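You operate a simulated robot arm through the tools that you are given. There is no shell and no other tool. Be economical: measure what you need, move in short steps, check, and stop when the job is done.

The job below is to be done with a simulated robot arm. You get a single attempt, and the scene is never put back.

TASK
Grade the bottle in the strain viewer, mark the grade on the board and accept or reject it.
Fine: lamp on and left on; turn the blue ring till the blue band shows and leave it there; mark the grade with the green slider; grade 4 or less goes into the green GOOD tray, 5 or 6 into the red REJECT tray.

The check looks at the end state, three seconds after you hand in, the way a careful person would. Anything else that was tipped, shoved, dropped, spilled or broken makes it a failure.

THE ROBOT
A 7-joint arm with a two-finger parallel gripper on a trunk, on a base that drives. Base frame: it is fixed to the floor where the robot stands at the start and does not move with it; the origin is under the middle of the robot, x ahead of it, y to its left, z up; the surface under the hand at the start is at about z = 90.7. Units: cm, degrees, N and s.
With the tool pointing down near the work surface it reaches from about 18 to 72 cm from the robot's upright axis, wherever it stands. Its first joint turns from -166.0 to 166.0 degrees. Places, roughly: blue ring on the viewer [50, 0, 100]; green slider on the board [0, 210, 120]; white switch on the viewer [70, 0, 110]. Payload 1.57 kg.
The tool frame sits at the grasp point between the pads (the TCP): z along the fingers, y along the line on which they close. The tips reach 3 cm beyond it. The gripper opens to 11 cm. The fingers are 2.4 cm wide and 1.2 cm thick; the gripper's body (4.8 by 11.2 cm) begins 7.8 cm behind the TCP.
Orientation is that of the tool frame in the base frame, as a unit quaternion [w, x, y, z]. With the fingers straight down and closing along the base's y, the tool's x points along the base's -x, its y along +y and its z along -z.

THE INTERFACE
- The arm moves only by the tool move_arm. Its argument "steps" is a list of rows, each a list of 3 entries, a list of its own where there are three numbers: the shift along the base's x, y, z in cm, then the turn, a rotation vector about the base's x, y, z in degrees, then the gripper command, from -1 (fully open) to 1 (shut), values between in proportion. In form: [[[tx, ty, tz], [wx, wy, wz], claw], ...]. A call has 1 to 10 rows; each row shifts and turns the commanded pose from where the row before left it. A row lasts 0.2 s, in which the tool goes at most 5 cm and 8.6 degrees; a call with a longer step from one row to the next is refused whole, and so is a gripper value outside its range. Where a pose cannot be reached the arm comes as near as it can. A force on the tool above 40 N (or 10 N above the force at the start of the call, whichever is more), or a blocked arm, ends the call early, and 0.2 s more pass. The fingers move at their own pace (about 4.5 cm/s each) and stop on an object; they squeeze with about 37 N. The grip force told is the motor's: it shows also when the fingers shut on nothing. Time passes only in rows, and 0.2 s behind the last, so rows that do not move let the fingers close. It gives the time, the measured TCP pose, the force on the tool (base axes), the opening and the grip force at its end, in the units of the frame above (readings bear some noise), with the torque about the TCP (base axes, N m) and any sound that the robot's microphone picked up.
- Cameras (640 x 400 px; columns grow to the right, rows downward): "scene" is now at [2.08, 11.62, 154.03]; the picture's right is [-0.43, -0.90, 0.00], its down [-0.51, 0.24, -0.82] and it looks along [0.74, -0.36, -0.57] (base axes); focal length 294 px, centre (320, 200). "wrist" rides on the gripper at [7, 1.6, -14.1] in the tool frame; the picture's right is [-0.23, 0.97, 0.00], its down [-0.86, -0.20, -0.48] and it looks along [-0.47, -0.11, 0.88] (tool axes); focal length 222 px, centre (320, 200). There is no depth. A picture from a camera that has moved, and an enlarged one, comes with that camera's place and axes in the base frame and with its lens.
- grab_frame(camera): a new picture of that camera. It takes no simulated time.
- move_column(by): slides the trunk up (or, below 0, down) by that many cm; the arm and the scene camera ride with it, the base frame stays. It gives what a move gives, with no picture.
- base_move(legs): drives the robot by 1 to 6 legs, each [ahead, turn to the left] in cm and degrees, along the robot's own axes; the way and the turn of a leg run together, so that a leg with both is an arc; at most 150 cm and 180 degrees a leg. The arm and the cameras ride along, it lands a little off, and it stops where it bumps. It gives what a move gives.
- head_to(pan, tilt): turns the head with the scene camera to pan (to the left, within 155 degrees either way) and tilt (down, from -29 to 69), counted from straight ahead of the robot. It gives what a move gives.
- zoom(camera, box): a new picture of the part [left, top, right, bottom] of that camera's present view, enlarged. It takes no simulated time.
- job_done(): hands the job in; it is judged then, once.

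Work in short steps. Places have to be worked out from the pictures, the camera data and where the tool is seen: move nearer, look again, correct. Check each grasp and each placing, and mend what went wrong. You have 120 turns and 98 pictures in all, those below and enlarged ones among them. Open the gripper and draw the arm clear of the work before you hand the job in, unless the task says otherwise; then end with one line.

The tools are called after "Call:" as name(argument=value, ...) on one line, values as JSON. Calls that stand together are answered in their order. move_arm: Moves the arm, as the interface text tells. Its arguments: {"type":"object","properties":{"steps":{"type":"array"}},"required":["steps"]} The other tools are called the same way: move_column (by) slides the trunk up or down; base_move (legs) drives the base; head_to (pan, tilt) turns the head that bears the scene camera; grab_frame (camera) takes a picture; zoom (camera, box) takes an enlarged picture of a part of a camera's view; job_done () hands the job in.

At the start:

```text
t: 0.0
tcp_pos: [45.93, -10.45, 115.05]
tool_rot: [0.0, 0.0, 1.0, 0.0]
force: [0.0, 0.4, -0.5]
torque: [-0.01, 0.04, 0.02]
gripper_width: 10.97
grip_force: 0.1
trunk travel left (down, up): [-46.2, 12.8]
robot x, y, heading: [-0.05, 0.16, 0.1]
head pan, tilt: [-25.5, 34.5]
```

scene: 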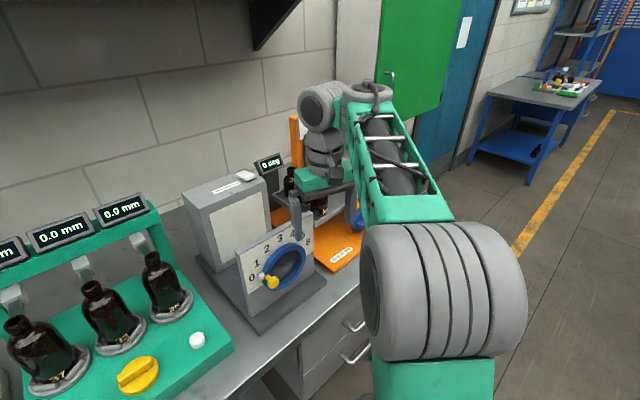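
wrist: 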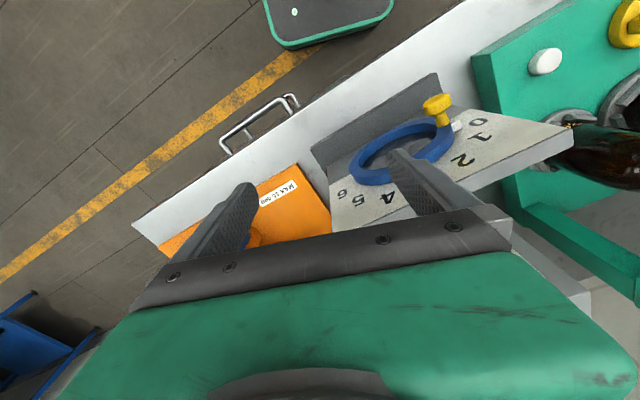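

The viewer with its dial is ahead; I look closer at it.

Call:
zoom(camera="scene", box=[160, 140, 380, 340])

Call:
head_to(pan=90, tilt=25)

Call:
grab_frame(camera="scene")

```text
2.00 times, centred on (270, 240) of scene
camera zoom: at [2.08, 11.62, 154.03], right [-0.43, -0.9, 0.0], down [-0.51, 0.24, -0.82], along [0.74, -0.36, -0.57], focal length 588 px, centre (420, 120)
```

zoom: 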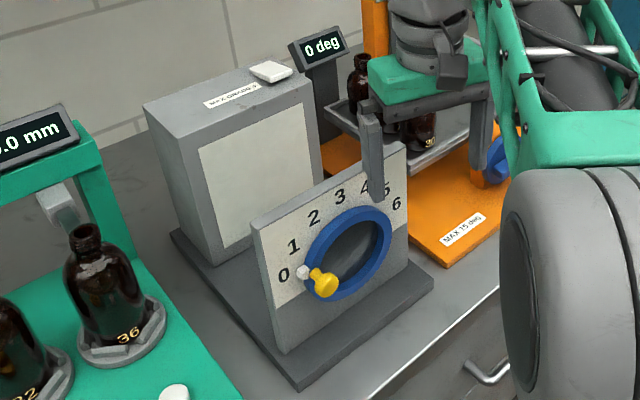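

```text
t: 1.9
tcp_pos: [46.02, -10.44, 114.98]
tool_rot: [0.0, 0.001, 1.0, 0.0]
force: [0.0, 0.1, 0.4]
torque: [0.01, -0.02, -0.01]
gripper_width: 11.0
grip_force: 0.1
trunk travel left (down, up): [-46.2, 12.8]
robot x, y, heading: [0.27, 0.06, -0.1]
head pan, tilt: [90.0, 25.0]
```

```text
94 pictures are left
camera scene: at [-5.88, 24.63, 155.52], right [1.0, 0.0, 0.0], down [0.0, -0.42, -0.91], along [0.0, 0.91, -0.42], focal length 294 px, centre (320, 200)
```

scene: 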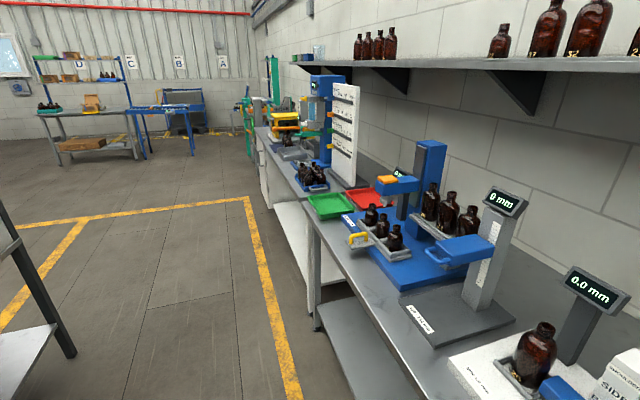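

The trays and board are far to the left along the bench. I zoom there, then look at the viewer from another height.

Call:
zoom(camera="scene", box=[230, 60, 480, 260])

Call:
head_to(pan=-10, tilt=45)

Call:
grab_frame(camera="scene")

```text
2.00 times, centred on (355, 160) of scene
camera zoom: at [-5.88, 24.63, 155.52], right [1.0, 0.0, 0.0], down [0.0, -0.42, -0.91], along [0.0, 0.91, -0.42], focal length 588 px, centre (250, 280)
```

zoom: 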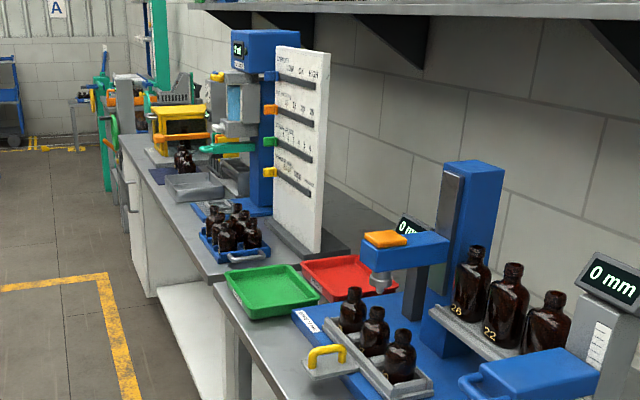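

```text
t: 3.7
tcp_pos: [46.03, -10.51, 115.0]
tool_rot: [-0.001, 0.0, 1.0, 0.0]
force: [0.8, 0.7, 0.0]
torque: [0.02, 0.01, -0.01]
gripper_width: 11.0
grip_force: 0.0
trunk travel left (down, up): [-46.2, 12.8]
robot x, y, heading: [-0.2, -0.27, -0.2]
head pan, tilt: [-10.0, 45.0]
```

```text
92 pictures are left
camera scene: at [2.12, 14.01, 152.47], right [-0.17, -0.98, 0.0], down [-0.7, 0.12, -0.71], along [0.7, -0.12, -0.71], focal length 294 px, centre (320, 200)
```

scene: 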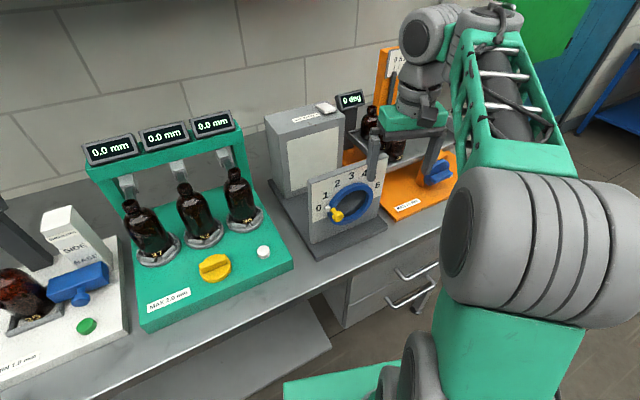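

I need to see behind the ring plate, so I raise the hand and bring its camera over the gap.

Call:
move_arm(steps=[[[0, 0, 5], [0, 0, 0], -1], [[0, 0, 5], [0, 0, 0], -1], [[0, 0, 5], [0, 0, 0], -1], [[4, 3, 0], [0, 0, 0], -1], [[4, 3, 0], [0, 0, 0], -1], [[3, 3, 0], [0, 0, 0], -1], [[2, 3, 0], [0, 0, 0], -1]])

Call:
grab_frame(camera="wrist")

Call:
grab_frame(camera="scene")

```text
t: 4.6
tcp_pos: [47.4, -10.11, 130.04]
tool_rot: [0.013, -0.007, 1.0, -0.004]
force: [20.9, -5.4, -29.5]
torque: [0.13, 0.42, -0.03]
gripper_width: 10.99
grip_force: 0.1
out of reach, approached as far as the arm can: row 4
trunk travel left (down, up): [-46.2, 12.8]
robot x, y, heading: [-0.29, 0.03, 0.1]
head pan, tilt: [-10.0, 45.0]
stopped in row 4: the force on the tool passed its limit at 138 N (the readings are from after the stop); the commanded pose is now the measured one
```

```text
91 pictures are left
camera wrist: at [40.11, -8.46, 143.84], right [0.21, 0.98, 0.0], down [0.85, -0.18, 0.5], along [0.49, -0.11, -0.87], focal length 222 px, centre (320, 200)
```

wrist: 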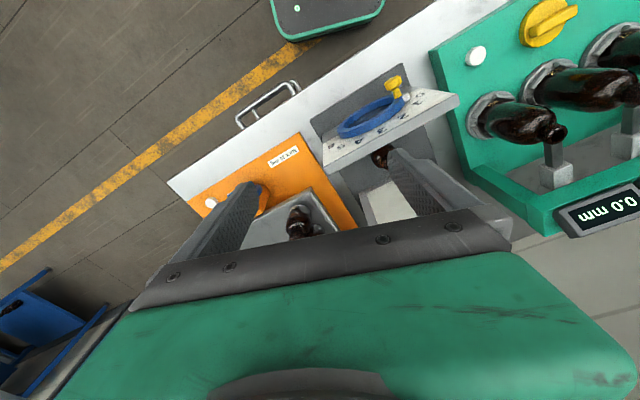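

```text
90 pictures are left
camera scene: at [2.15, 14.02, 152.46], right [-0.17, -0.98, 0.0], down [-0.7, 0.12, -0.71], along [0.7, -0.12, -0.71], focal length 294 px, centre (320, 200)
```

scene: 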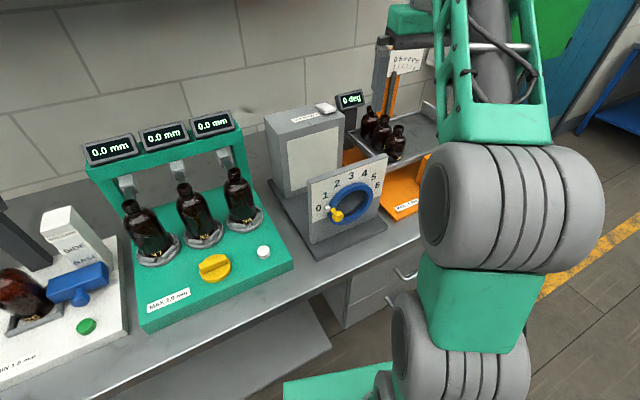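

A bottle does stand behind the plate. Something high stopped the arm (perhaps the shelf); I back off and look up.

Call:
move_arm(steps=[[[-3, 0, 0], [0, 0, 0], -1], [[-2, 0, -3], [0, 0, 0], -1], [[0, 0, -5], [0, 0, 0], -1]])

Call:
head_to(pan=-5, tilt=0)

Call:
grab_frame(camera="scene")

```text
t: 5.4
tcp_pos: [42.06, -9.97, 121.94]
tool_rot: [0.011, -0.008, 1.0, -0.003]
force: [-0.2, -0.4, -0.5]
torque: [-0.02, 0.03, 0.02]
gripper_width: 10.99
grip_force: 0.1
trunk travel left (down, up): [-46.2, 12.8]
robot x, y, heading: [0.13, -0.34, 0.4]
head pan, tilt: [-10.0, 45.0]
```

```text
t: 6.5
tcp_pos: [42.11, -9.91, 122.14]
tool_rot: [0.01, -0.007, 1.0, -0.002]
force: [-0.4, 0.3, -0.1]
torque: [-0.03, -0.02, -0.03]
gripper_width: 11.0
grip_force: 0.0
trunk travel left (down, up): [-46.2, 12.8]
robot x, y, heading: [0.03, 0.11, 0.2]
head pan, tilt: [-5.0, 0.0]
```

```text
89 pictures are left
camera scene: at [3.09, 14.64, 159.55], right [-0.09, -1.0, 0.0], down [0.0, 0.0, -1.0], along [1.0, -0.09, 0.0], focal length 294 px, centre (320, 200)
```

scene: 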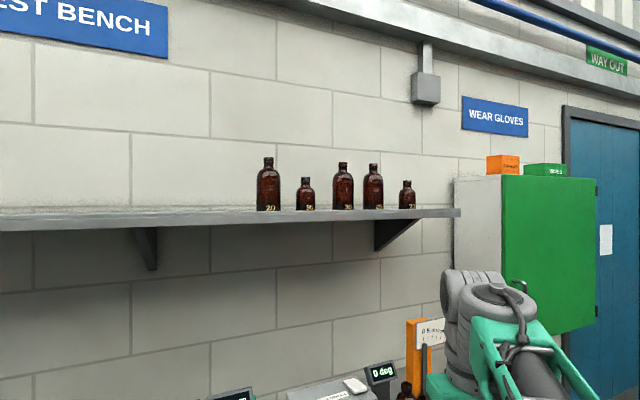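

The shelf's bottles still stand; I stay low. Now a close view of the viewer for geometry.

Call:
head_to(pan=-15, tilt=42)

Call:
zoom(camera="scene", box=[240, 80, 400, 280])

Call:
zoom(camera="wrist", box=[300, 50, 480, 220])

```text
t: 7.6
tcp_pos: [42.17, -9.94, 121.92]
tool_rot: [0.01, -0.007, 1.0, -0.003]
force: [-0.2, -0.8, 0.2]
torque: [-0.02, -0.01, 0.0]
gripper_width: 11.0
grip_force: 0.2
trunk travel left (down, up): [-46.2, 12.8]
robot x, y, heading: [-0.05, 0.29, -0.1]
head pan, tilt: [-15.0, 42.0]
```

```text
2.00 times, centred on (320, 180) of scene
camera zoom: at [2.2, 13.26, 152.9], right [-0.26, -0.97, 0.0], down [-0.65, 0.17, -0.74], along [0.72, -0.19, -0.67], focal length 588 px, centre (320, 240)
```

zoom: 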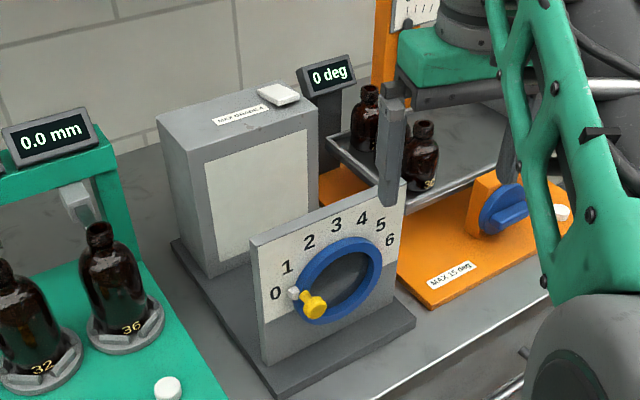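

```text
2.35 times, centred on (390, 135) of wrist
camera zoom: at [34.82, -8.39, 135.84], right [0.21, 0.98, 0.0], down [0.85, -0.18, 0.5], along [0.49, -0.11, -0.87], focal length 523 px, centre (155, 353)
```

zoom: 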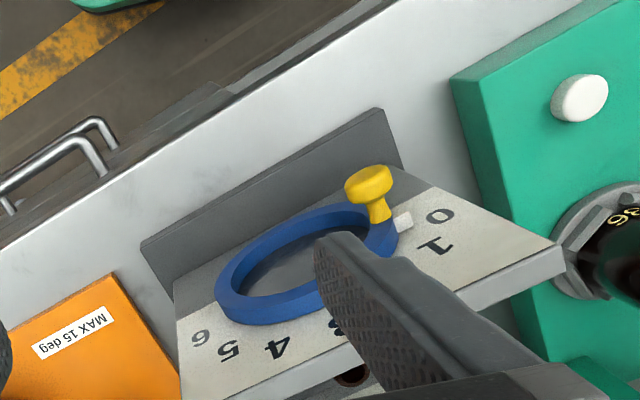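

Triangulated: ring centre ≈ (48.6, -1.4, 102.7), knob tip ≈ (44, 2.7, 103.5), plate facing −x turned slightly to −y, switch ≈ (69, 1, 117). I tilt the hand 45° forward so it can reach under the shelf and so its camera sees the switch.

Call:
move_arm(steps=[[[0, 0, 0], [0, -8, 0], -1], [[0, 0, 0], [0, -8, 0], -1], [[0, 0, 0], [0, -8, 0], 0], [[0, 0, 0], [0, -8, 0], 1], [[0, 0, 0], [0, -8, 0], 1], [[0, 0, 0], [0, -5, 0], 1], [[0, 0, 0], [0, 0, 0], 1], [[0, 0, 0], [0, 0, 0], 1]])

Call:
grab_frame(camera="wrist")

Call:
grab_frame(camera="scene")

```text
t: 9.4
tcp_pos: [43.22, -10.27, 128.38]
tool_rot: [0.353, -0.005, 0.936, -0.006]
force: [0.4, 0.7, 0.0]
torque: [-0.01, 0.0, 0.03]
gripper_width: 0.0
grip_force: 6.3
out of reach, approached as far as the arm can: row 2, 5, 6
trunk travel left (down, up): [-46.2, 12.8]
robot x, y, heading: [0.17, -0.11, 0.0]
head pan, tilt: [-15.0, 42.0]
```

```text
86 pictures are left
camera wrist: at [28.61, -8.76, 134.34], right [0.16, 0.98, 0.14], down [0.33, -0.18, 0.93], along [0.93, -0.11, -0.35], focal length 222 px, centre (320, 200)
```

wrist: 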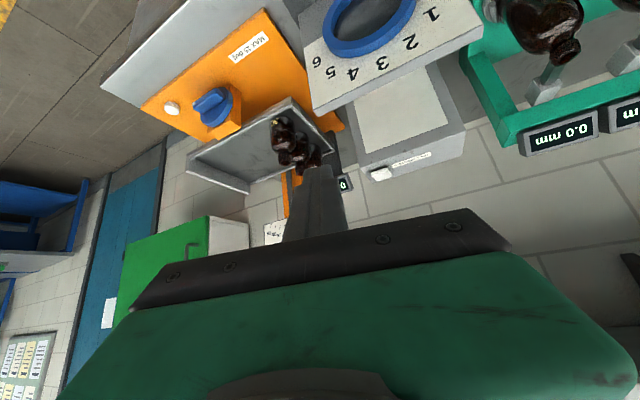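

```text
85 pictures are left
camera scene: at [2.24, 13.24, 152.91], right [-0.26, -0.97, 0.0], down [-0.65, 0.17, -0.74], along [0.72, -0.19, -0.67], focal length 294 px, centre (320, 200)
```

scene: 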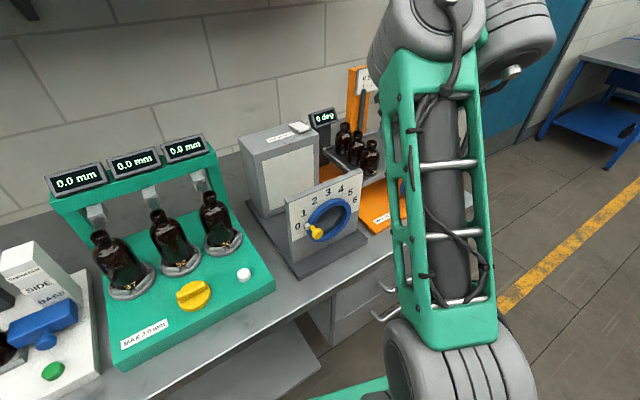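

Switch triangulates to about (73.5, 0, 114). Zoom on it to see its type.

Call:
zoom(camera="scene", box=[260, 105, 330, 149])

Call:
zoom(camera="wrist", box=[340, 130, 480, 220])

```text
9.09 times, centred on (295, 127) of scene
camera zoom: at [2.24, 13.24, 152.91], right [-0.26, -0.97, 0.0], down [-0.65, 0.17, -0.74], along [0.72, -0.19, -0.67], focal length 2673 px, centre (547, 864)
```

zoom: 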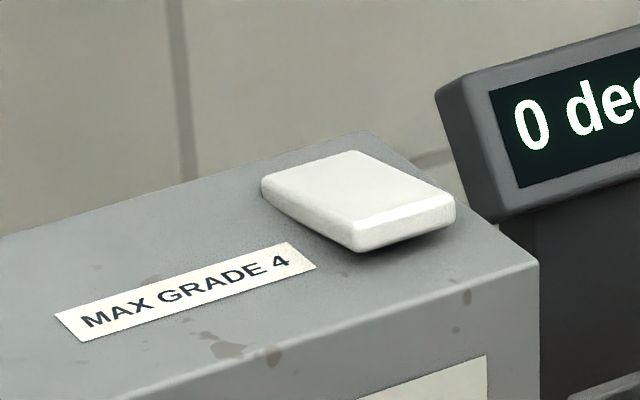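

```text
4.44 times, centred on (410, 175) of wrist
camera zoom: at [28.61, -8.76, 134.34], right [0.16, 0.98, 0.14], down [0.33, -0.18, 0.93], along [0.93, -0.11, -0.35], focal length 987 px, centre (-80, 311)
```

zoom: 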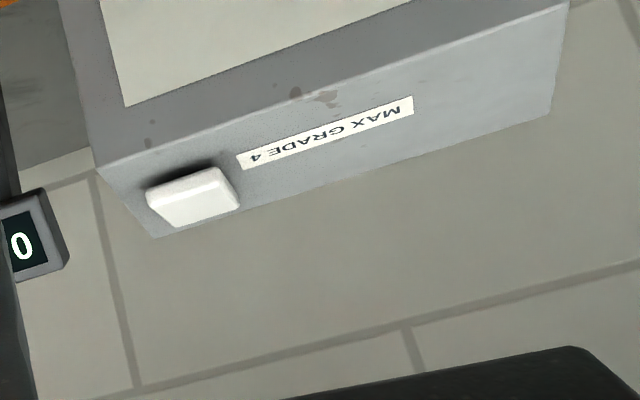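

It's a rocker with its front edge raised; I must press the front half near (72.5, −0.6). I lower the trunk a bit for easier reach, then advance above it.

Call:
move_column(by=-10)

Call:
move_arm(steps=[[[0, 0, 4], [0, 0, 0], 1], [[0, 2, 4], [0, 0, 0], 1], [[3, 2, 0], [0, 0, 0], 1], [[4, 2, 0], [0, 0, 0], 1], [[4, 2, 0], [0, 0, 0], 1], [[4, 1.6, 0], [0, 0, 0], 1], [[4, 0, 0], [0, 0, 0], 1]])

Call:
grab_frame(camera="wrist")

Call:
grab_frame(camera="scene")

```text
t: 10.7
tcp_pos: [43.13, -10.31, 118.43]
tool_rot: [0.353, -0.005, 0.936, -0.006]
force: [0.8, 0.6, 0.1]
torque: [0.05, 0.01, -0.02]
gripper_width: 0.0
grip_force: 21.8
trunk travel left (down, up): [-36.2, 22.8]
robot x, y, heading: [-0.01, 0.29, 0.2]
head pan, tilt: [-15.0, 42.0]
```

```text
t: 12.3
tcp_pos: [62.19, -0.65, 126.59]
tool_rot: [0.352, -0.006, 0.936, -0.005]
force: [0.5, 0.5, 0.2]
torque: [-0.04, 0.04, -0.01]
gripper_width: 0.0
grip_force: 21.1
trunk travel left (down, up): [-36.2, 22.8]
robot x, y, heading: [0.04, -0.25, 0.3]
head pan, tilt: [-15.0, 42.0]
```

```text
82 pictures are left
camera wrist: at [47.7, 0.92, 132.37], right [0.16, 0.98, 0.14], down [0.33, -0.18, 0.93], along [0.93, -0.11, -0.35], focal length 222 px, centre (320, 200)
```

wrist: 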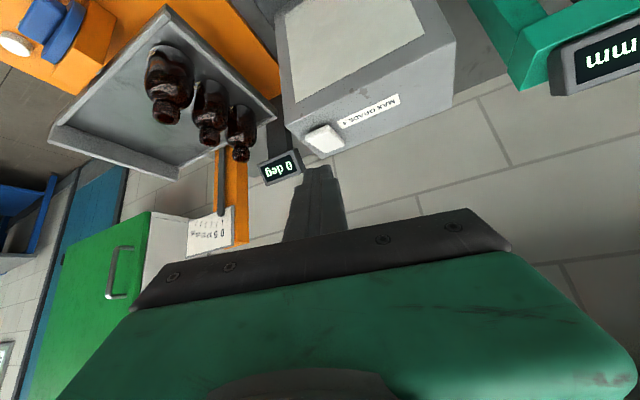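

```text
81 pictures are left
camera scene: at [2.22, 13.27, 142.89], right [-0.26, -0.97, 0.0], down [-0.65, 0.17, -0.74], along [0.72, -0.19, -0.67], focal length 294 px, centre (320, 200)
```

scene: 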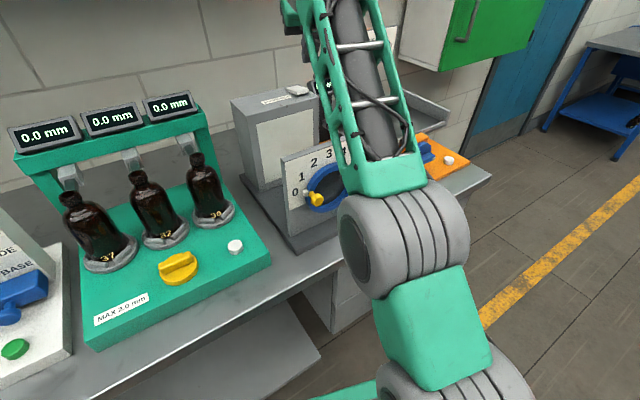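

Refined rocker front edge ≈ x 71.1, y −0.4. I go to TCP (70.8, −0.6, 120.5), above it.

Call:
move_arm(steps=[[[4.5, 0, 0], [0, 0, 0], 1], [[4.1, 0.1, -2], [0, 0, 0], 1], [[0, 0, -4], [0, 0, 0], 1]])

Call:
zoom(camera="wrist", box=[220, 80, 420, 240])

Call:
zoom(camera="scene", box=[220, 60, 380, 160])

```text
t: 13.1
tcp_pos: [70.98, -0.65, 120.43]
tool_rot: [0.352, -0.008, 0.936, -0.006]
force: [-0.1, -0.9, -0.9]
torque: [0.05, -0.04, 0.08]
gripper_width: 0.01
grip_force: 21.6
trunk travel left (down, up): [-36.2, 22.8]
robot x, y, heading: [0.23, 0.14, -0.1]
head pan, tilt: [-15.0, 42.0]
```

```text
2.50 times, centred on (320, 160) of wrist
camera zoom: at [56.37, 0.87, 126.28], right [0.16, 0.98, 0.13], down [0.33, -0.18, 0.93], along [0.93, -0.11, -0.35], focal length 555 px, centre (320, 300)
```

zoom: 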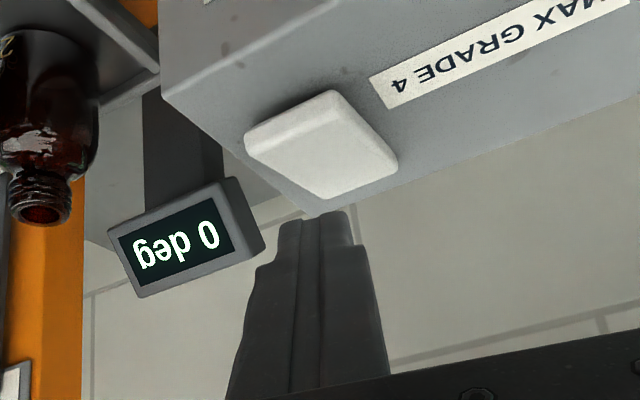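

```text
4.00 times, centred on (300, 110) of scene
camera zoom: at [2.32, 13.25, 142.89], right [-0.26, -0.97, 0.0], down [-0.65, 0.17, -0.74], along [0.72, -0.19, -0.67], focal length 1176 px, centre (400, 560)
```

zoom: 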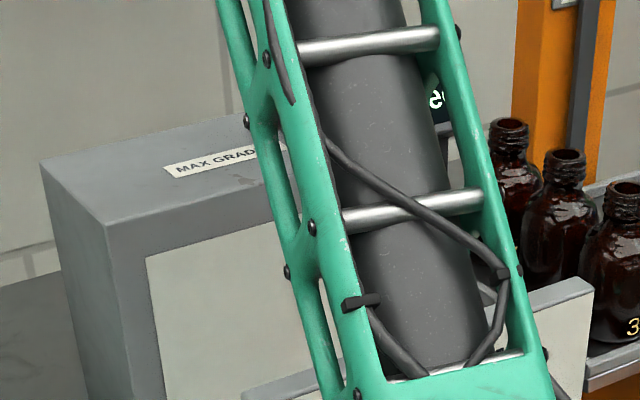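

The fingertips are just over the rocker's front half; I press straight down in small steps.

Call:
move_arm(steps=[[[-0.4, -0.1, -1.5], [0, 0, 0], 1], [[0, 0, -0.8], [0, 0, 0], 1], [[0, 0, -0.6], [0, 0, 0], 1], [[0, 0, -0.6], [0, 0, 0], 1], [[0, 0, -0.5], [0, 0, 0], 1], [[0, 0, -0.4], [0, 0, 0], 1]])

Call:
zoom(camera="wrist", box=[220, 0, 420, 240])

```text
t: 14.2
tcp_pos: [70.09, -0.69, 117.74]
tool_rot: [0.362, -0.006, 0.932, -0.006]
force: [-1.0, 1.1, 6.8]
torque: [0.03, -0.07, -0.04]
gripper_width: 0.0
grip_force: 21.1
trunk travel left (down, up): [-36.2, 22.8]
robot x, y, heading: [0.01, 0.08, 0.2]
head pan, tilt: [-15.0, 42.0]
stopped in row 5: the force on the tool passed its limit at 46 N (the readings are from after the stop); the commanded pose is now the measured one
```

```text
1.67 times, centred on (320, 120) of wrist
camera zoom: at [55.41, 0.85, 123.38], right [0.16, 0.98, 0.14], down [0.31, -0.18, 0.93], along [0.94, -0.11, -0.33], focal length 370 px, centre (320, 333)
```

zoom: 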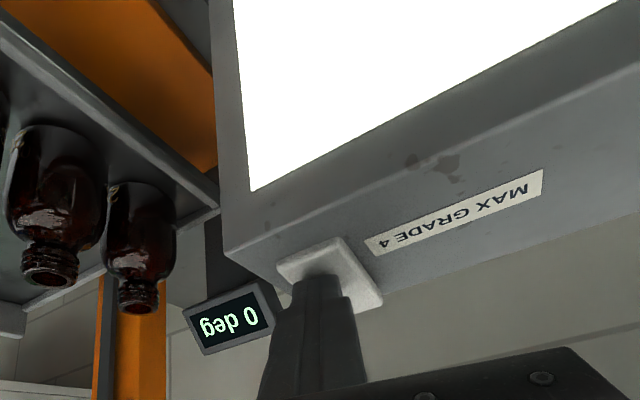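

The lamp is on. I lift and retreat, then look at the ring.

Call:
move_arm(steps=[[[0, 0, 4], [0, 0, 0], 1], [[-4, 0, 4], [0, 0, 0], 1], [[-5, 0, 0], [0, 0, 0], 1], [[-5, 0, 0], [0, 0, 0], 1], [[-4, -2, 0], [0, 0, 0], 1], [[-4, -3, 0], [0, 0, 0], 1], [[-4, -3, 0], [0, 0, 0], 1], [[-3, -3, 0], [0, 0, 0], 1]])

Call:
zoom(camera="scene", box=[220, 80, 380, 260])

Call:
grab_frame(camera="wrist")

```text
refused: row 2 steps farther than a row can; nothing moved
```

```text
2.22 times, centred on (300, 170) of scene
camera zoom: at [2.13, 13.28, 142.87], right [-0.26, -0.97, 0.0], down [-0.65, 0.17, -0.74], along [0.72, -0.19, -0.67], focal length 653 px, centre (364, 267)
```

zoom: 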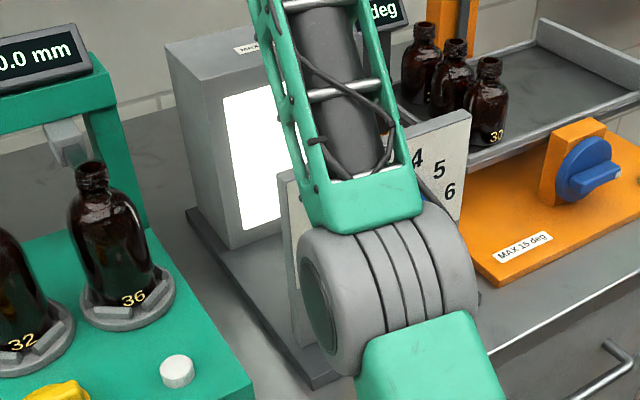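

```text
76 pictures are left
camera wrist: at [55.41, 0.85, 123.38], right [0.16, 0.98, 0.14], down [0.31, -0.18, 0.93], along [0.94, -0.11, -0.33], focal length 222 px, centre (320, 200)
```

wrist: 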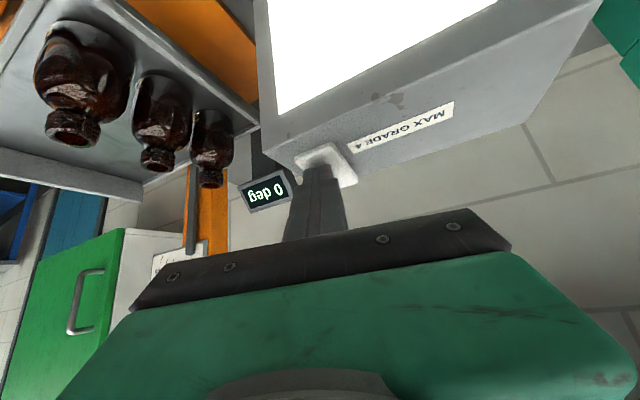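

One row was too long; same retreat with shorter rows.

Call:
move_arm(steps=[[[0, 0, 4], [0, 0, 0], 1], [[-3, 0, 3], [0, 0, 0], 1], [[-4.5, 0, 0], [0, 0, 0], 1], [[-4.5, 0, 0], [0, 0, 0], 1], [[-4, -2, 0], [0, 0, 0], 1], [[-4, -2.5, 0], [0, 0, 0], 1], [[-4, -2.5, 0], [0, 0, 0], 1], [[-3, -2, 0], [0, 0, 0], 1]])

Call:
zoom(camera="scene", box=[220, 80, 380, 260])

Call:
grab_frame(camera="wrist")

```text
t: 16.0
tcp_pos: [43.11, -9.95, 124.58]
tool_rot: [0.361, -0.006, 0.933, -0.005]
force: [0.3, 0.4, -0.2]
torque: [0.0, 0.02, 0.04]
gripper_width: 0.0
grip_force: 21.4
trunk travel left (down, up): [-36.2, 22.8]
robot x, y, heading: [0.1, 0.07, 0.2]
head pan, tilt: [-15.0, 42.0]
```

```text
2.22 times, centred on (300, 170) of scene
camera zoom: at [2.2, 13.26, 142.9], right [-0.26, -0.97, 0.0], down [-0.65, 0.17, -0.74], along [0.72, -0.19, -0.67], focal length 653 px, centre (364, 267)
```

zoom: 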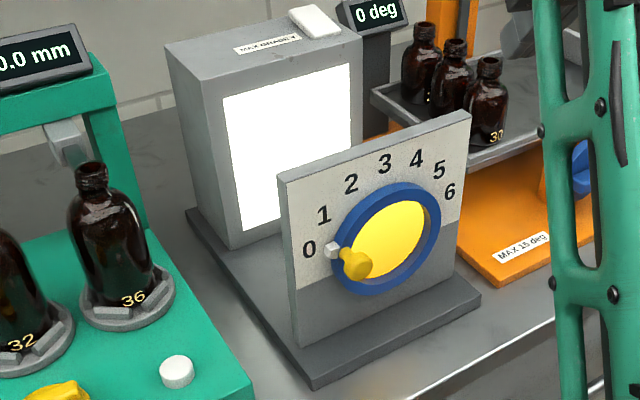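

```text
74 pictures are left
camera wrist: at [28.46, -8.29, 130.25], right [0.16, 0.98, 0.14], down [0.31, -0.18, 0.93], along [0.94, -0.11, -0.34], focal length 222 px, centre (320, 200)
```

wrist: 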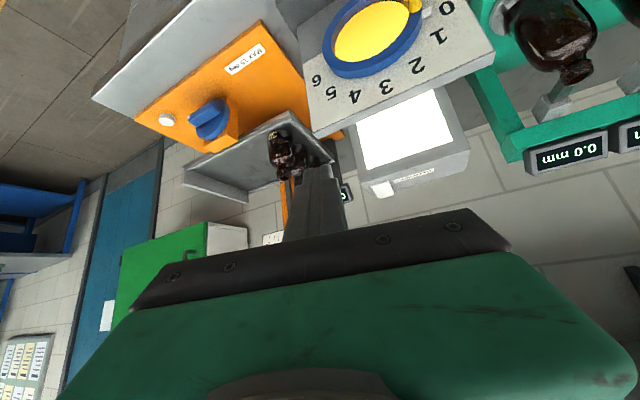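

The lamp shines yellow through the aperture; the ring is at 0 and colour is visible from the scene camera. I restore the trunk, set the hand vertical and yaw it ~16.6° to match the plate, with the fingers half open.

Call:
move_arm(steps=[[[-2, 0, -4], [0, 0, 0], 1], [[-2, 0, -4], [0, 0, 0], 1]])

Call:
move_column(by=10)

Call:
move_arm(steps=[[[0, 1, -1.5], [0, 8.4, 0], 0], [[0, 1, -1.5], [0, 8.4, 0], -0.1], [[0, 2, -1.5], [0, 8.4, 0], -0.1], [[0, 2, -1.5], [0, 8.4, 0], -0.1], [[0, 2, -1], [0, 8.5, 0], -0.1], [[0, 2, 0], [0, 0, 8.3], -0.1], [[0, 2, 0], [0, 0, 8.3], -0.1], [[0, 0, 0], [0, 0, 0], -0.1]])

Call:
grab_frame(camera="wrist")

Call:
grab_frame(camera="scene")

```text
t: 16.8
tcp_pos: [42.52, -10.23, 111.87]
tool_rot: [0.271, -0.001, 0.963, 0.002]
force: [0.3, 0.1, 0.2]
torque: [-0.02, -0.01, 0.0]
gripper_width: 0.01
grip_force: 21.3
out of reach, approached as far as the arm can: row 2
trunk travel left (down, up): [-36.2, 22.8]
robot x, y, heading: [0.41, -0.25, -0.2]
head pan, tilt: [-15.0, 42.0]
stopped in row 2: the arm was blocked; the commanded pose is now the measured one
```

```text
t: 18.1
tcp_pos: [42.29, -9.62, 122.27]
tool_rot: [0.28, -0.008, 0.96, 0.004]
force: [0.2, -0.6, 0.1]
torque: [-0.01, 0.01, 0.02]
gripper_width: 0.0
grip_force: 21.3
trunk travel left (down, up): [-46.2, 12.8]
robot x, y, heading: [0.26, 0.03, -0.1]
head pan, tilt: [-15.0, 42.0]
```

```text
t: 19.9
tcp_pos: [42.73, 1.4, 116.04]
tool_rot: [-0.087, -0.145, 0.986, -0.012]
force: [0.5, 0.0, 0.4]
torque: [-0.03, 0.01, 0.01]
gripper_width: 6.06
grip_force: 0.2
out of reach, approached as far as the arm can: row 4
trunk travel left (down, up): [-46.2, 12.8]
robot x, y, heading: [0.04, 0.6, -0.3]
head pan, tilt: [-15.0, 42.0]
```

```text
73 pictures are left
camera wrist: at [38.0, 1.5, 131.06], right [-0.07, 1.0, -0.04], down [0.94, 0.07, 0.32], along [0.32, -0.01, -0.95], focal length 222 px, centre (320, 200)
```

wrist: 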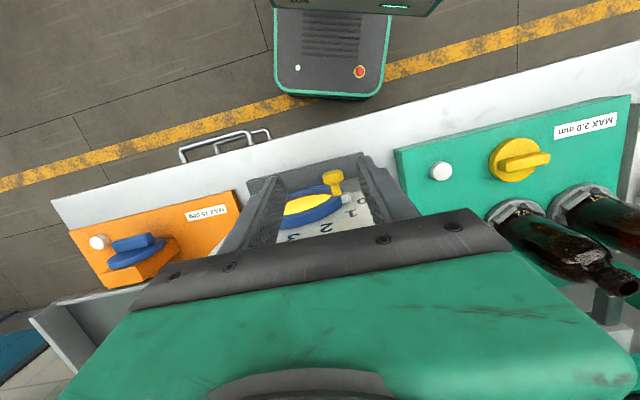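

```text
72 pictures are left
camera scene: at [2.24, 13.28, 152.89], right [-0.26, -0.97, 0.0], down [-0.65, 0.17, -0.74], along [0.72, -0.19, -0.67], focal length 294 px, centre (320, 200)
```

scene: 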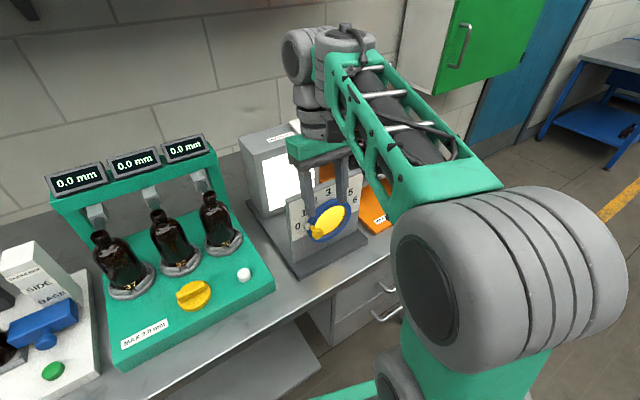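

The hand overshot vertical by ~10°; I correct that, then move above the knob.

Call:
move_arm(steps=[[[0, 0, 0], [1.4, -4.8, 0], -0.1], [[0, 0, 0], [1.4, -4.8, 0], -0.1], [[2.3, 1.2, -2], [0, 0, 0], -0.1], [[0, 0, -3], [0, 0, 0], -0.1], [[0, 0, 0], [0, 0, 0], -0.1]])

Call:
zoom(camera="wrist", box=[220, 100, 420, 250])

Call:
zoom(camera="scene", box=[250, 120, 400, 270])

```text
t: 21.1
tcp_pos: [44.78, 2.55, 111.03]
tool_rot: [0.0, -0.145, 0.989, 0.001]
force: [-0.3, -0.5, 0.5]
torque: [0.0, -0.02, 0.02]
gripper_width: 6.04
grip_force: 0.1
trunk travel left (down, up): [-46.2, 12.8]
robot x, y, heading: [-0.04, 0.01, 0.2]
head pan, tilt: [-15.0, 42.0]
```

```text
2.67 times, centred on (320, 175) of wrist
camera zoom: at [37.72, 2.02, 125.12], right [-0.06, 1.0, 0.0], down [0.88, 0.05, 0.48], along [0.48, 0.03, -0.88], focal length 592 px, centre (320, 267)
```

zoom: 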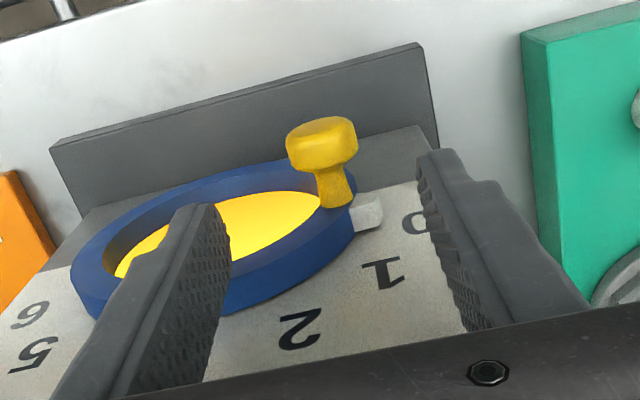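

```text
2.67 times, centred on (325, 195) of scene
camera zoom: at [2.2, 13.25, 152.9], right [-0.26, -0.97, 0.0], down [-0.65, 0.17, -0.74], along [0.72, -0.19, -0.67], focal length 784 px, centre (307, 213)
```

zoom: 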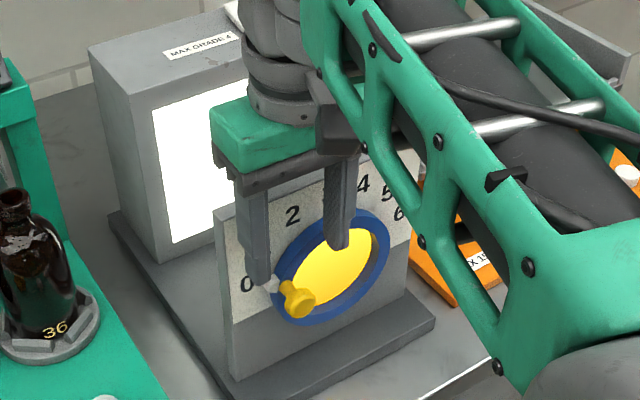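

The knob head lies between the fingers at ≈(44.9, 2.5, 103.3). I go down to z 104 and close on it.

Call:
move_arm(steps=[[[0.1, 0, -3], [0, 0, 0], -0.1], [[0, 0, -3], [0, 0, 0], -0.1], [[0, 0, -1], [0, 0, 0], -0.1], [[0, 0, 0], [0, 0, 0], 1], [[0, 0, 0], [0, 0, 0], 1], [[0, 0, 0], [0, 0, 0], 1]])

Call:
zoom(camera="wrist", box=[220, 80, 420, 250])

```text
t: 22.4
tcp_pos: [45.02, 2.78, 104.44]
tool_rot: [0.006, -0.148, 0.989, 0.0]
force: [-12.5, 20.3, 13.4]
torque: [-0.11, -0.12, 0.01]
gripper_width: 2.59
grip_force: 17.4
trunk travel left (down, up): [-46.2, 12.8]
robot x, y, heading: [-0.26, 0.36, 0.0]
head pan, tilt: [-15.0, 42.0]
stopped in row 6: the force on the tool passed its limit at 42 N (the readings are from after the stop); the commanded pose is now the measured one
```

```text
2.35 times, centred on (320, 165) of wrist
camera zoom: at [37.7, 2.29, 118.42], right [-0.07, 1.0, 0.0], down [0.87, 0.06, 0.49], along [0.49, 0.03, -0.87], focal length 523 px, centre (320, 282)
```

zoom: 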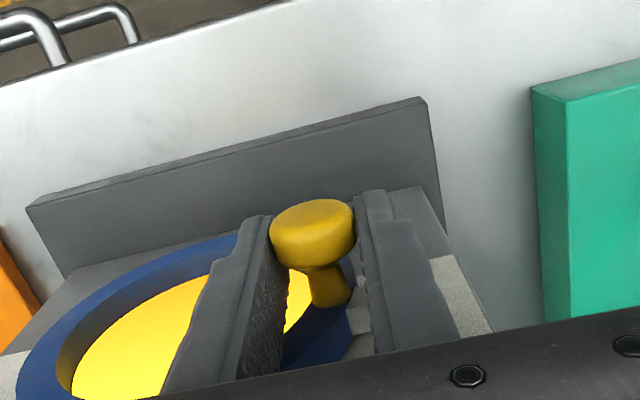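

Knob held (2.6 cm). I move it up along the arc by about 30°.

Call:
move_arm(steps=[[[0.04, -0.15, 0.62], [0, 0, 0], 1], [[0.07, -0.22, 0.6], [0, 0, 0], 1], [[0.09, -0.3, 0.56], [0, 0, 0], 1], [[0.11, -0.36, 0.52], [0, 0, 0], 1]])

Call:
zoom(camera="wrist", box=[190, 80, 420, 250])

Call:
zoom(camera="scene", box=[250, 120, 400, 270])

```text
t: 23.4
tcp_pos: [45.41, 1.68, 106.84]
tool_rot: [0.007, -0.144, 0.99, 0.0]
force: [-10.2, 27.2, 16.4]
torque: [0.4, 0.35, -0.31]
gripper_width: 2.54
grip_force: 36.8
trunk travel left (down, up): [-46.2, 12.8]
robot x, y, heading: [0.16, -0.11, -0.0]
head pan, tilt: [-15.0, 42.0]
```

```text
2.35 times, centred on (305, 165) of wrist
camera zoom: at [38.05, 1.26, 120.75], right [-0.06, 1.0, 0.0], down [0.87, 0.05, 0.49], along [0.49, 0.03, -0.87], focal length 523 px, centre (355, 282)
```

zoom: 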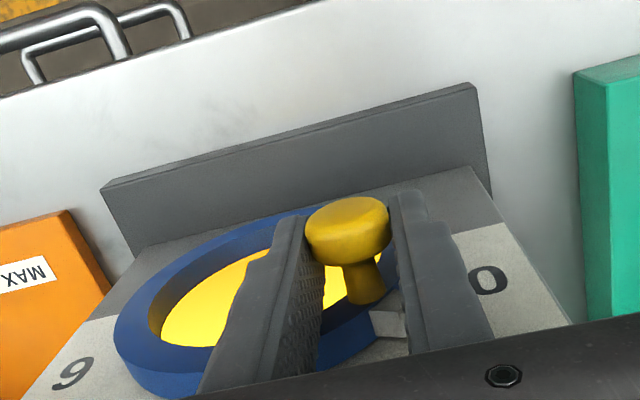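

```text
2.67 times, centred on (325, 195) of scene
camera zoom: at [2.0, 13.65, 152.88], right [-0.26, -0.97, 0.0], down [-0.65, 0.17, -0.74], along [0.72, -0.19, -0.67], focal length 784 px, centre (307, 213)
```

zoom: 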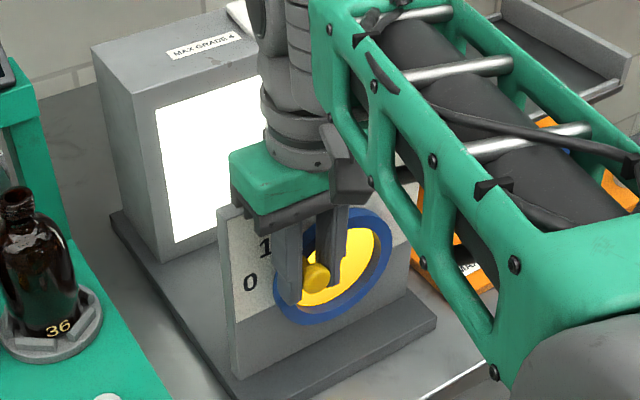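

Ring turns (index now at about 1), colour is deeper yellow. I continue about 15° further.

Call:
move_arm(steps=[[[0.1, -0.25, 0.48], [0, 0, 0], 1], [[0.15, -0.48, 0.42], [0, 0, 0], 1], [[0, 0, 0], [0, 0, 0], 1]])

Call:
zoom(camera="wrist", box=[160, 80, 420, 250])

```text
t: 24.2
tcp_pos: [45.63, 0.85, 107.58]
tool_rot: [0.006, -0.143, 0.99, 0.001]
force: [-4.9, 8.4, 12.0]
torque: [-0.05, 0.49, -0.28]
gripper_width: 2.55
grip_force: 36.6
trunk travel left (down, up): [-46.2, 12.8]
robot x, y, heading: [0.1, 0.11, -0.1]
head pan, tilt: [-15.0, 42.0]
```

```text
2.35 times, centred on (290, 165) of wrist
camera zoom: at [38.41, 0.31, 121.56], right [-0.06, 1.0, 0.0], down [0.87, 0.05, 0.49], along [0.49, 0.03, -0.87], focal length 523 px, centre (391, 282)
```

zoom: 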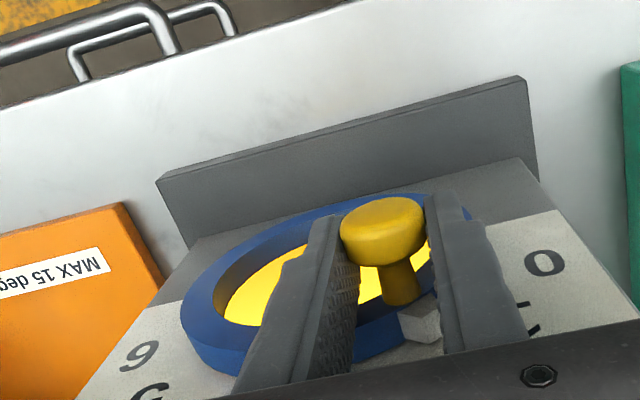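

Still yellow; I carry on in ~15–20° steps, checking the colour each time.

Call:
move_arm(steps=[[[0.16, -0.52, 0.33], [0, 0, 0], 1], [[0.17, -0.57, 0.26], [0, 0, 0], 1], [[0, 0, 0], [0, 0, 0], 1]])

Call:
zoom(camera="wrist", box=[160, 80, 420, 250])

Call:
zoom(camera="scene", box=[250, 120, 400, 270])

```text
t: 25.0
tcp_pos: [46.01, -0.16, 108.1]
tool_rot: [0.005, -0.144, 0.99, 0.001]
force: [-2.9, 12.0, 4.1]
torque: [0.47, 0.13, -0.08]
gripper_width: 2.53
grip_force: 37.5
trunk travel left (down, up): [-46.2, 12.8]
robot x, y, heading: [-0.31, 0.37, -0.2]
head pan, tilt: [-15.0, 42.0]
```

```text
2.35 times, centred on (290, 165) of wrist
camera zoom: at [38.75, -0.68, 122.07], right [-0.06, 1.0, 0.0], down [0.87, 0.05, 0.49], along [0.49, 0.03, -0.87], focal length 523 px, centre (391, 282)
```

zoom: 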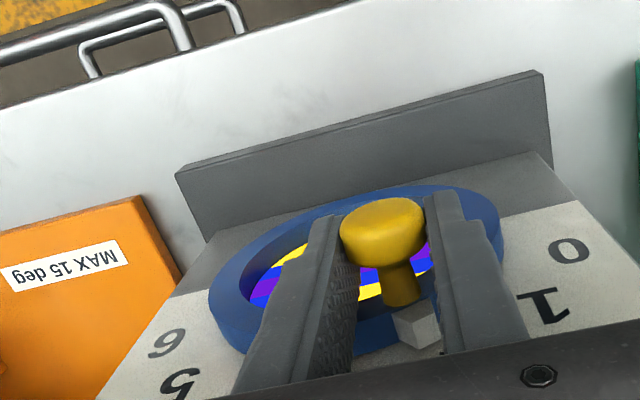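

```text
2.67 times, centred on (325, 195) of scene
camera zoom: at [2.17, 13.45, 152.88], right [-0.26, -0.97, 0.0], down [-0.65, 0.17, -0.74], along [0.72, -0.19, -0.67], focal length 784 px, centre (307, 213)
```

zoom: 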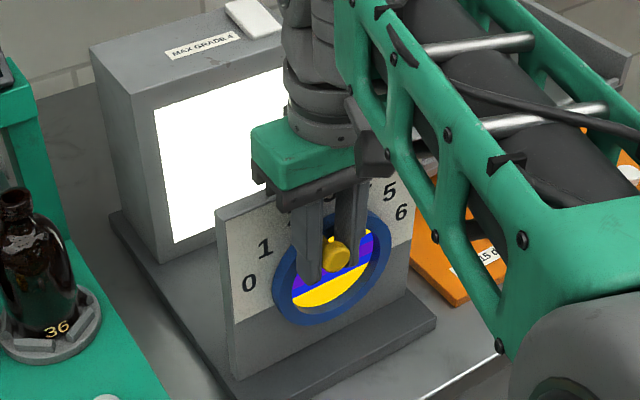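

A blue band with violet now shows. I open, lift clear and look properly.

Call:
move_arm(steps=[[[0, 0, 0], [0, 0, 0], -0.2], [[0, 0, 0], [0, 0, 0], -0.2], [[0, 0, 2], [0, 0, 0], -0.2], [[-1, -1, 4], [0, 0, 0], -0.2], [[-2, -4, 2], [0, 0, 0], -0.2], [[0, -4.5, 0], [0, 0, 0], -0.2], [[0, -4.5, 0], [0, 0, 0], -0.2]])

Call:
zoom(camera="scene", box=[280, 160, 380, 260])

Call:
grab_frame(camera="wrist")

```text
t: 26.6
tcp_pos: [43.22, -14.37, 115.95]
tool_rot: [0.004, -0.144, 0.99, 0.002]
force: [-0.5, -0.2, -0.8]
torque: [0.03, 0.04, -0.05]
gripper_width: 6.62
grip_force: 0.1
trunk travel left (down, up): [-46.2, 12.8]
robot x, y, heading: [0.2, 0.03, 0.1]
head pan, tilt: [-15.0, 42.0]
```

```text
4.00 times, centred on (330, 210) of scene
camera zoom: at [2.26, 13.25, 152.9], right [-0.26, -0.97, 0.0], down [-0.65, 0.17, -0.74], along [0.72, -0.19, -0.67], focal length 1176 px, centre (280, 160)
```

zoom: 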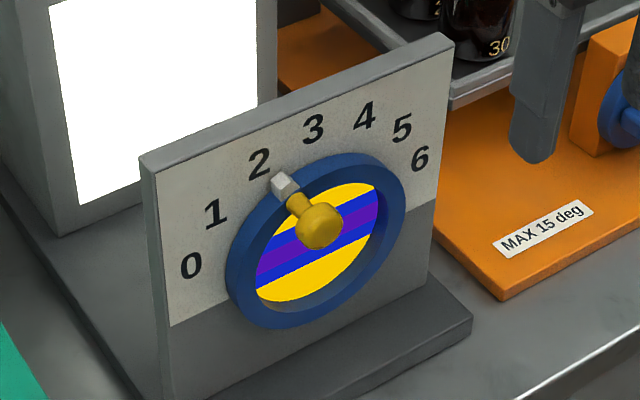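

```text
62 pictures are left
camera wrist: at [36.0, -14.87, 129.94], right [-0.06, 1.0, 0.0], down [0.87, 0.05, 0.49], along [0.48, 0.03, -0.87], focal length 222 px, centre (320, 200)
```

wrist: 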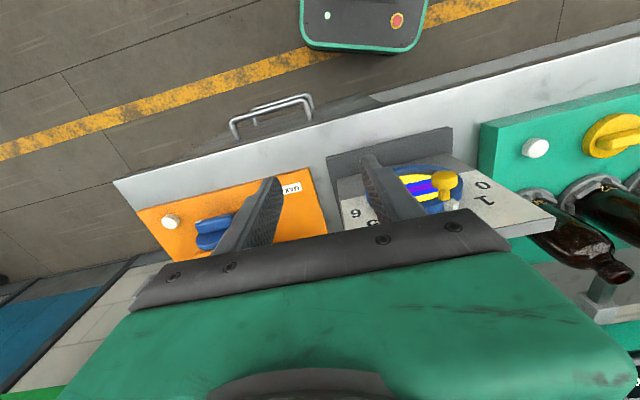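

Index sits near 2 with a violet core flanked by blue. I should see how it evolves further on before deciding, so I regrasp the knob.

Call:
move_arm(steps=[[[0, 4.6, 0], [0, 0, 0], -0.2], [[0.8, 4.7, 0], [0, 0, 0], -0.2], [[2, 4.4, -1], [0, 0, 0], -0.2], [[0, 0.5, -3.4], [0, 0, 0], -0.2], [[0, 0, -3.4], [0, 0, 0], -0.2], [[0, 0, 0], [0, 0, 0], 1], [[0, 0, 0], [0, 0, 0], 1], [[0, 0, 0], [0, 0, 0], 1]])

Call:
move_arm(steps=[[[0.1, -0.35, 0.08], [0, 0, 0], 1], [[0, 0, 0], [0, 0, 0], 1]])

Call:
zoom(camera="wrist", box=[160, 80, 420, 250])

Call:
zoom(camera="scene", box=[280, 160, 380, 260])

```text
t: 28.4
tcp_pos: [46.06, -0.16, 108.39]
tool_rot: [0.004, -0.145, 0.989, 0.001]
force: [0.0, -0.8, -1.9]
torque: [0.18, -0.31, -0.01]
gripper_width: 2.57
grip_force: 17.8
trunk travel left (down, up): [-46.2, 12.8]
robot x, y, heading: [0.02, 0.03, -0.1]
head pan, tilt: [-15.0, 42.0]
```

```text
t: 29.0
tcp_pos: [46.08, -0.32, 108.48]
tool_rot: [0.005, -0.146, 0.989, 0.001]
force: [0.4, 11.0, 3.8]
torque: [0.39, 0.43, -0.07]
gripper_width: 2.54
grip_force: 36.7
trunk travel left (down, up): [-46.2, 12.8]
robot x, y, heading: [0.23, -0.2, -0.0]
head pan, tilt: [-15.0, 42.0]
```

```text
2.35 times, centred on (290, 165) of wrist
camera zoom: at [38.82, -0.88, 122.47], right [-0.06, 1.0, 0.0], down [0.87, 0.05, 0.49], along [0.49, 0.03, -0.87], focal length 523 px, centre (391, 282)
```

zoom: 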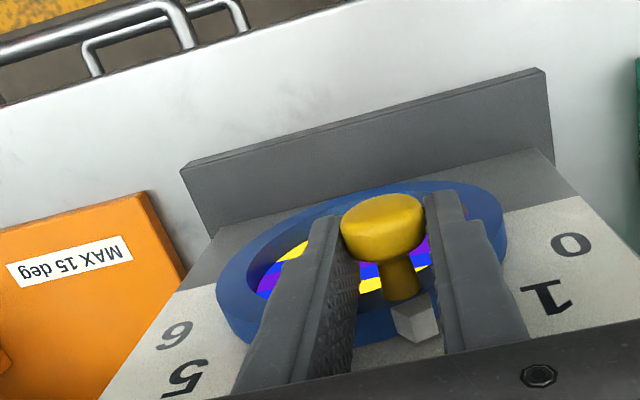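

```text
4.00 times, centred on (330, 210) of scene
camera zoom: at [2.2, 13.45, 152.89], right [-0.26, -0.97, 0.0], down [-0.65, 0.17, -0.74], along [0.72, -0.19, -0.67], focal length 1176 px, centre (280, 160)
```

zoom: 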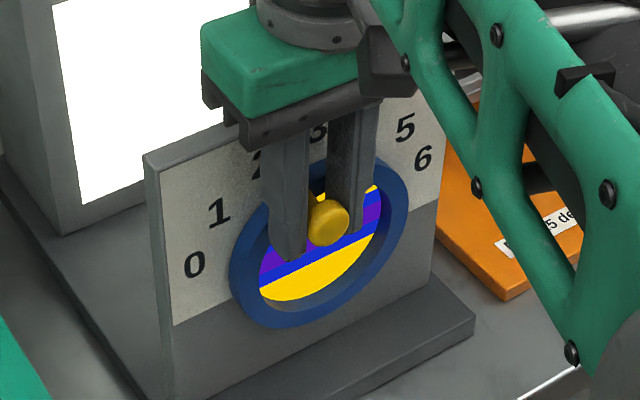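

Little moved yet. I go a bit further.

Call:
move_arm(steps=[[[0.16, -0.55, 0.1], [0, 0, 0], 1], [[0, 0, 0], [0, 0, 0], 1]])

Call:
zoom(camera="scene", box=[280, 160, 380, 260])

```text
t: 29.6
tcp_pos: [46.24, -0.89, 108.71]
tool_rot: [0.006, -0.143, 0.99, 0.0]
force: [5.5, 8.1, 12.7]
torque: [0.08, 0.34, -0.07]
gripper_width: 2.55
grip_force: 36.6
trunk travel left (down, up): [-46.2, 12.8]
robot x, y, heading: [0.03, -0.36, -0.2]
head pan, tilt: [-15.0, 42.0]
```

```text
4.00 times, centred on (330, 210) of scene
camera zoom: at [2.24, 13.42, 152.9], right [-0.26, -0.97, 0.0], down [-0.65, 0.17, -0.74], along [0.72, -0.19, -0.67], focal length 1176 px, centre (280, 160)
```

zoom: 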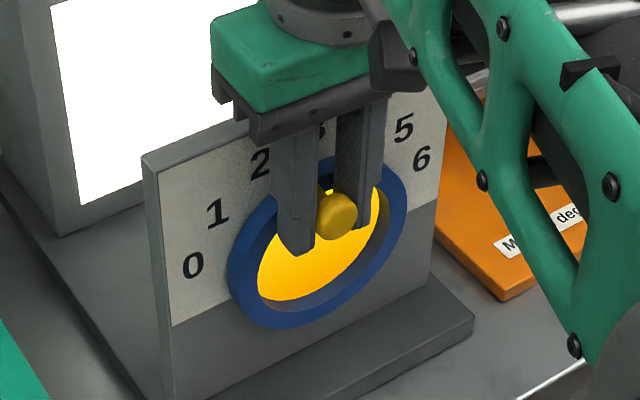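

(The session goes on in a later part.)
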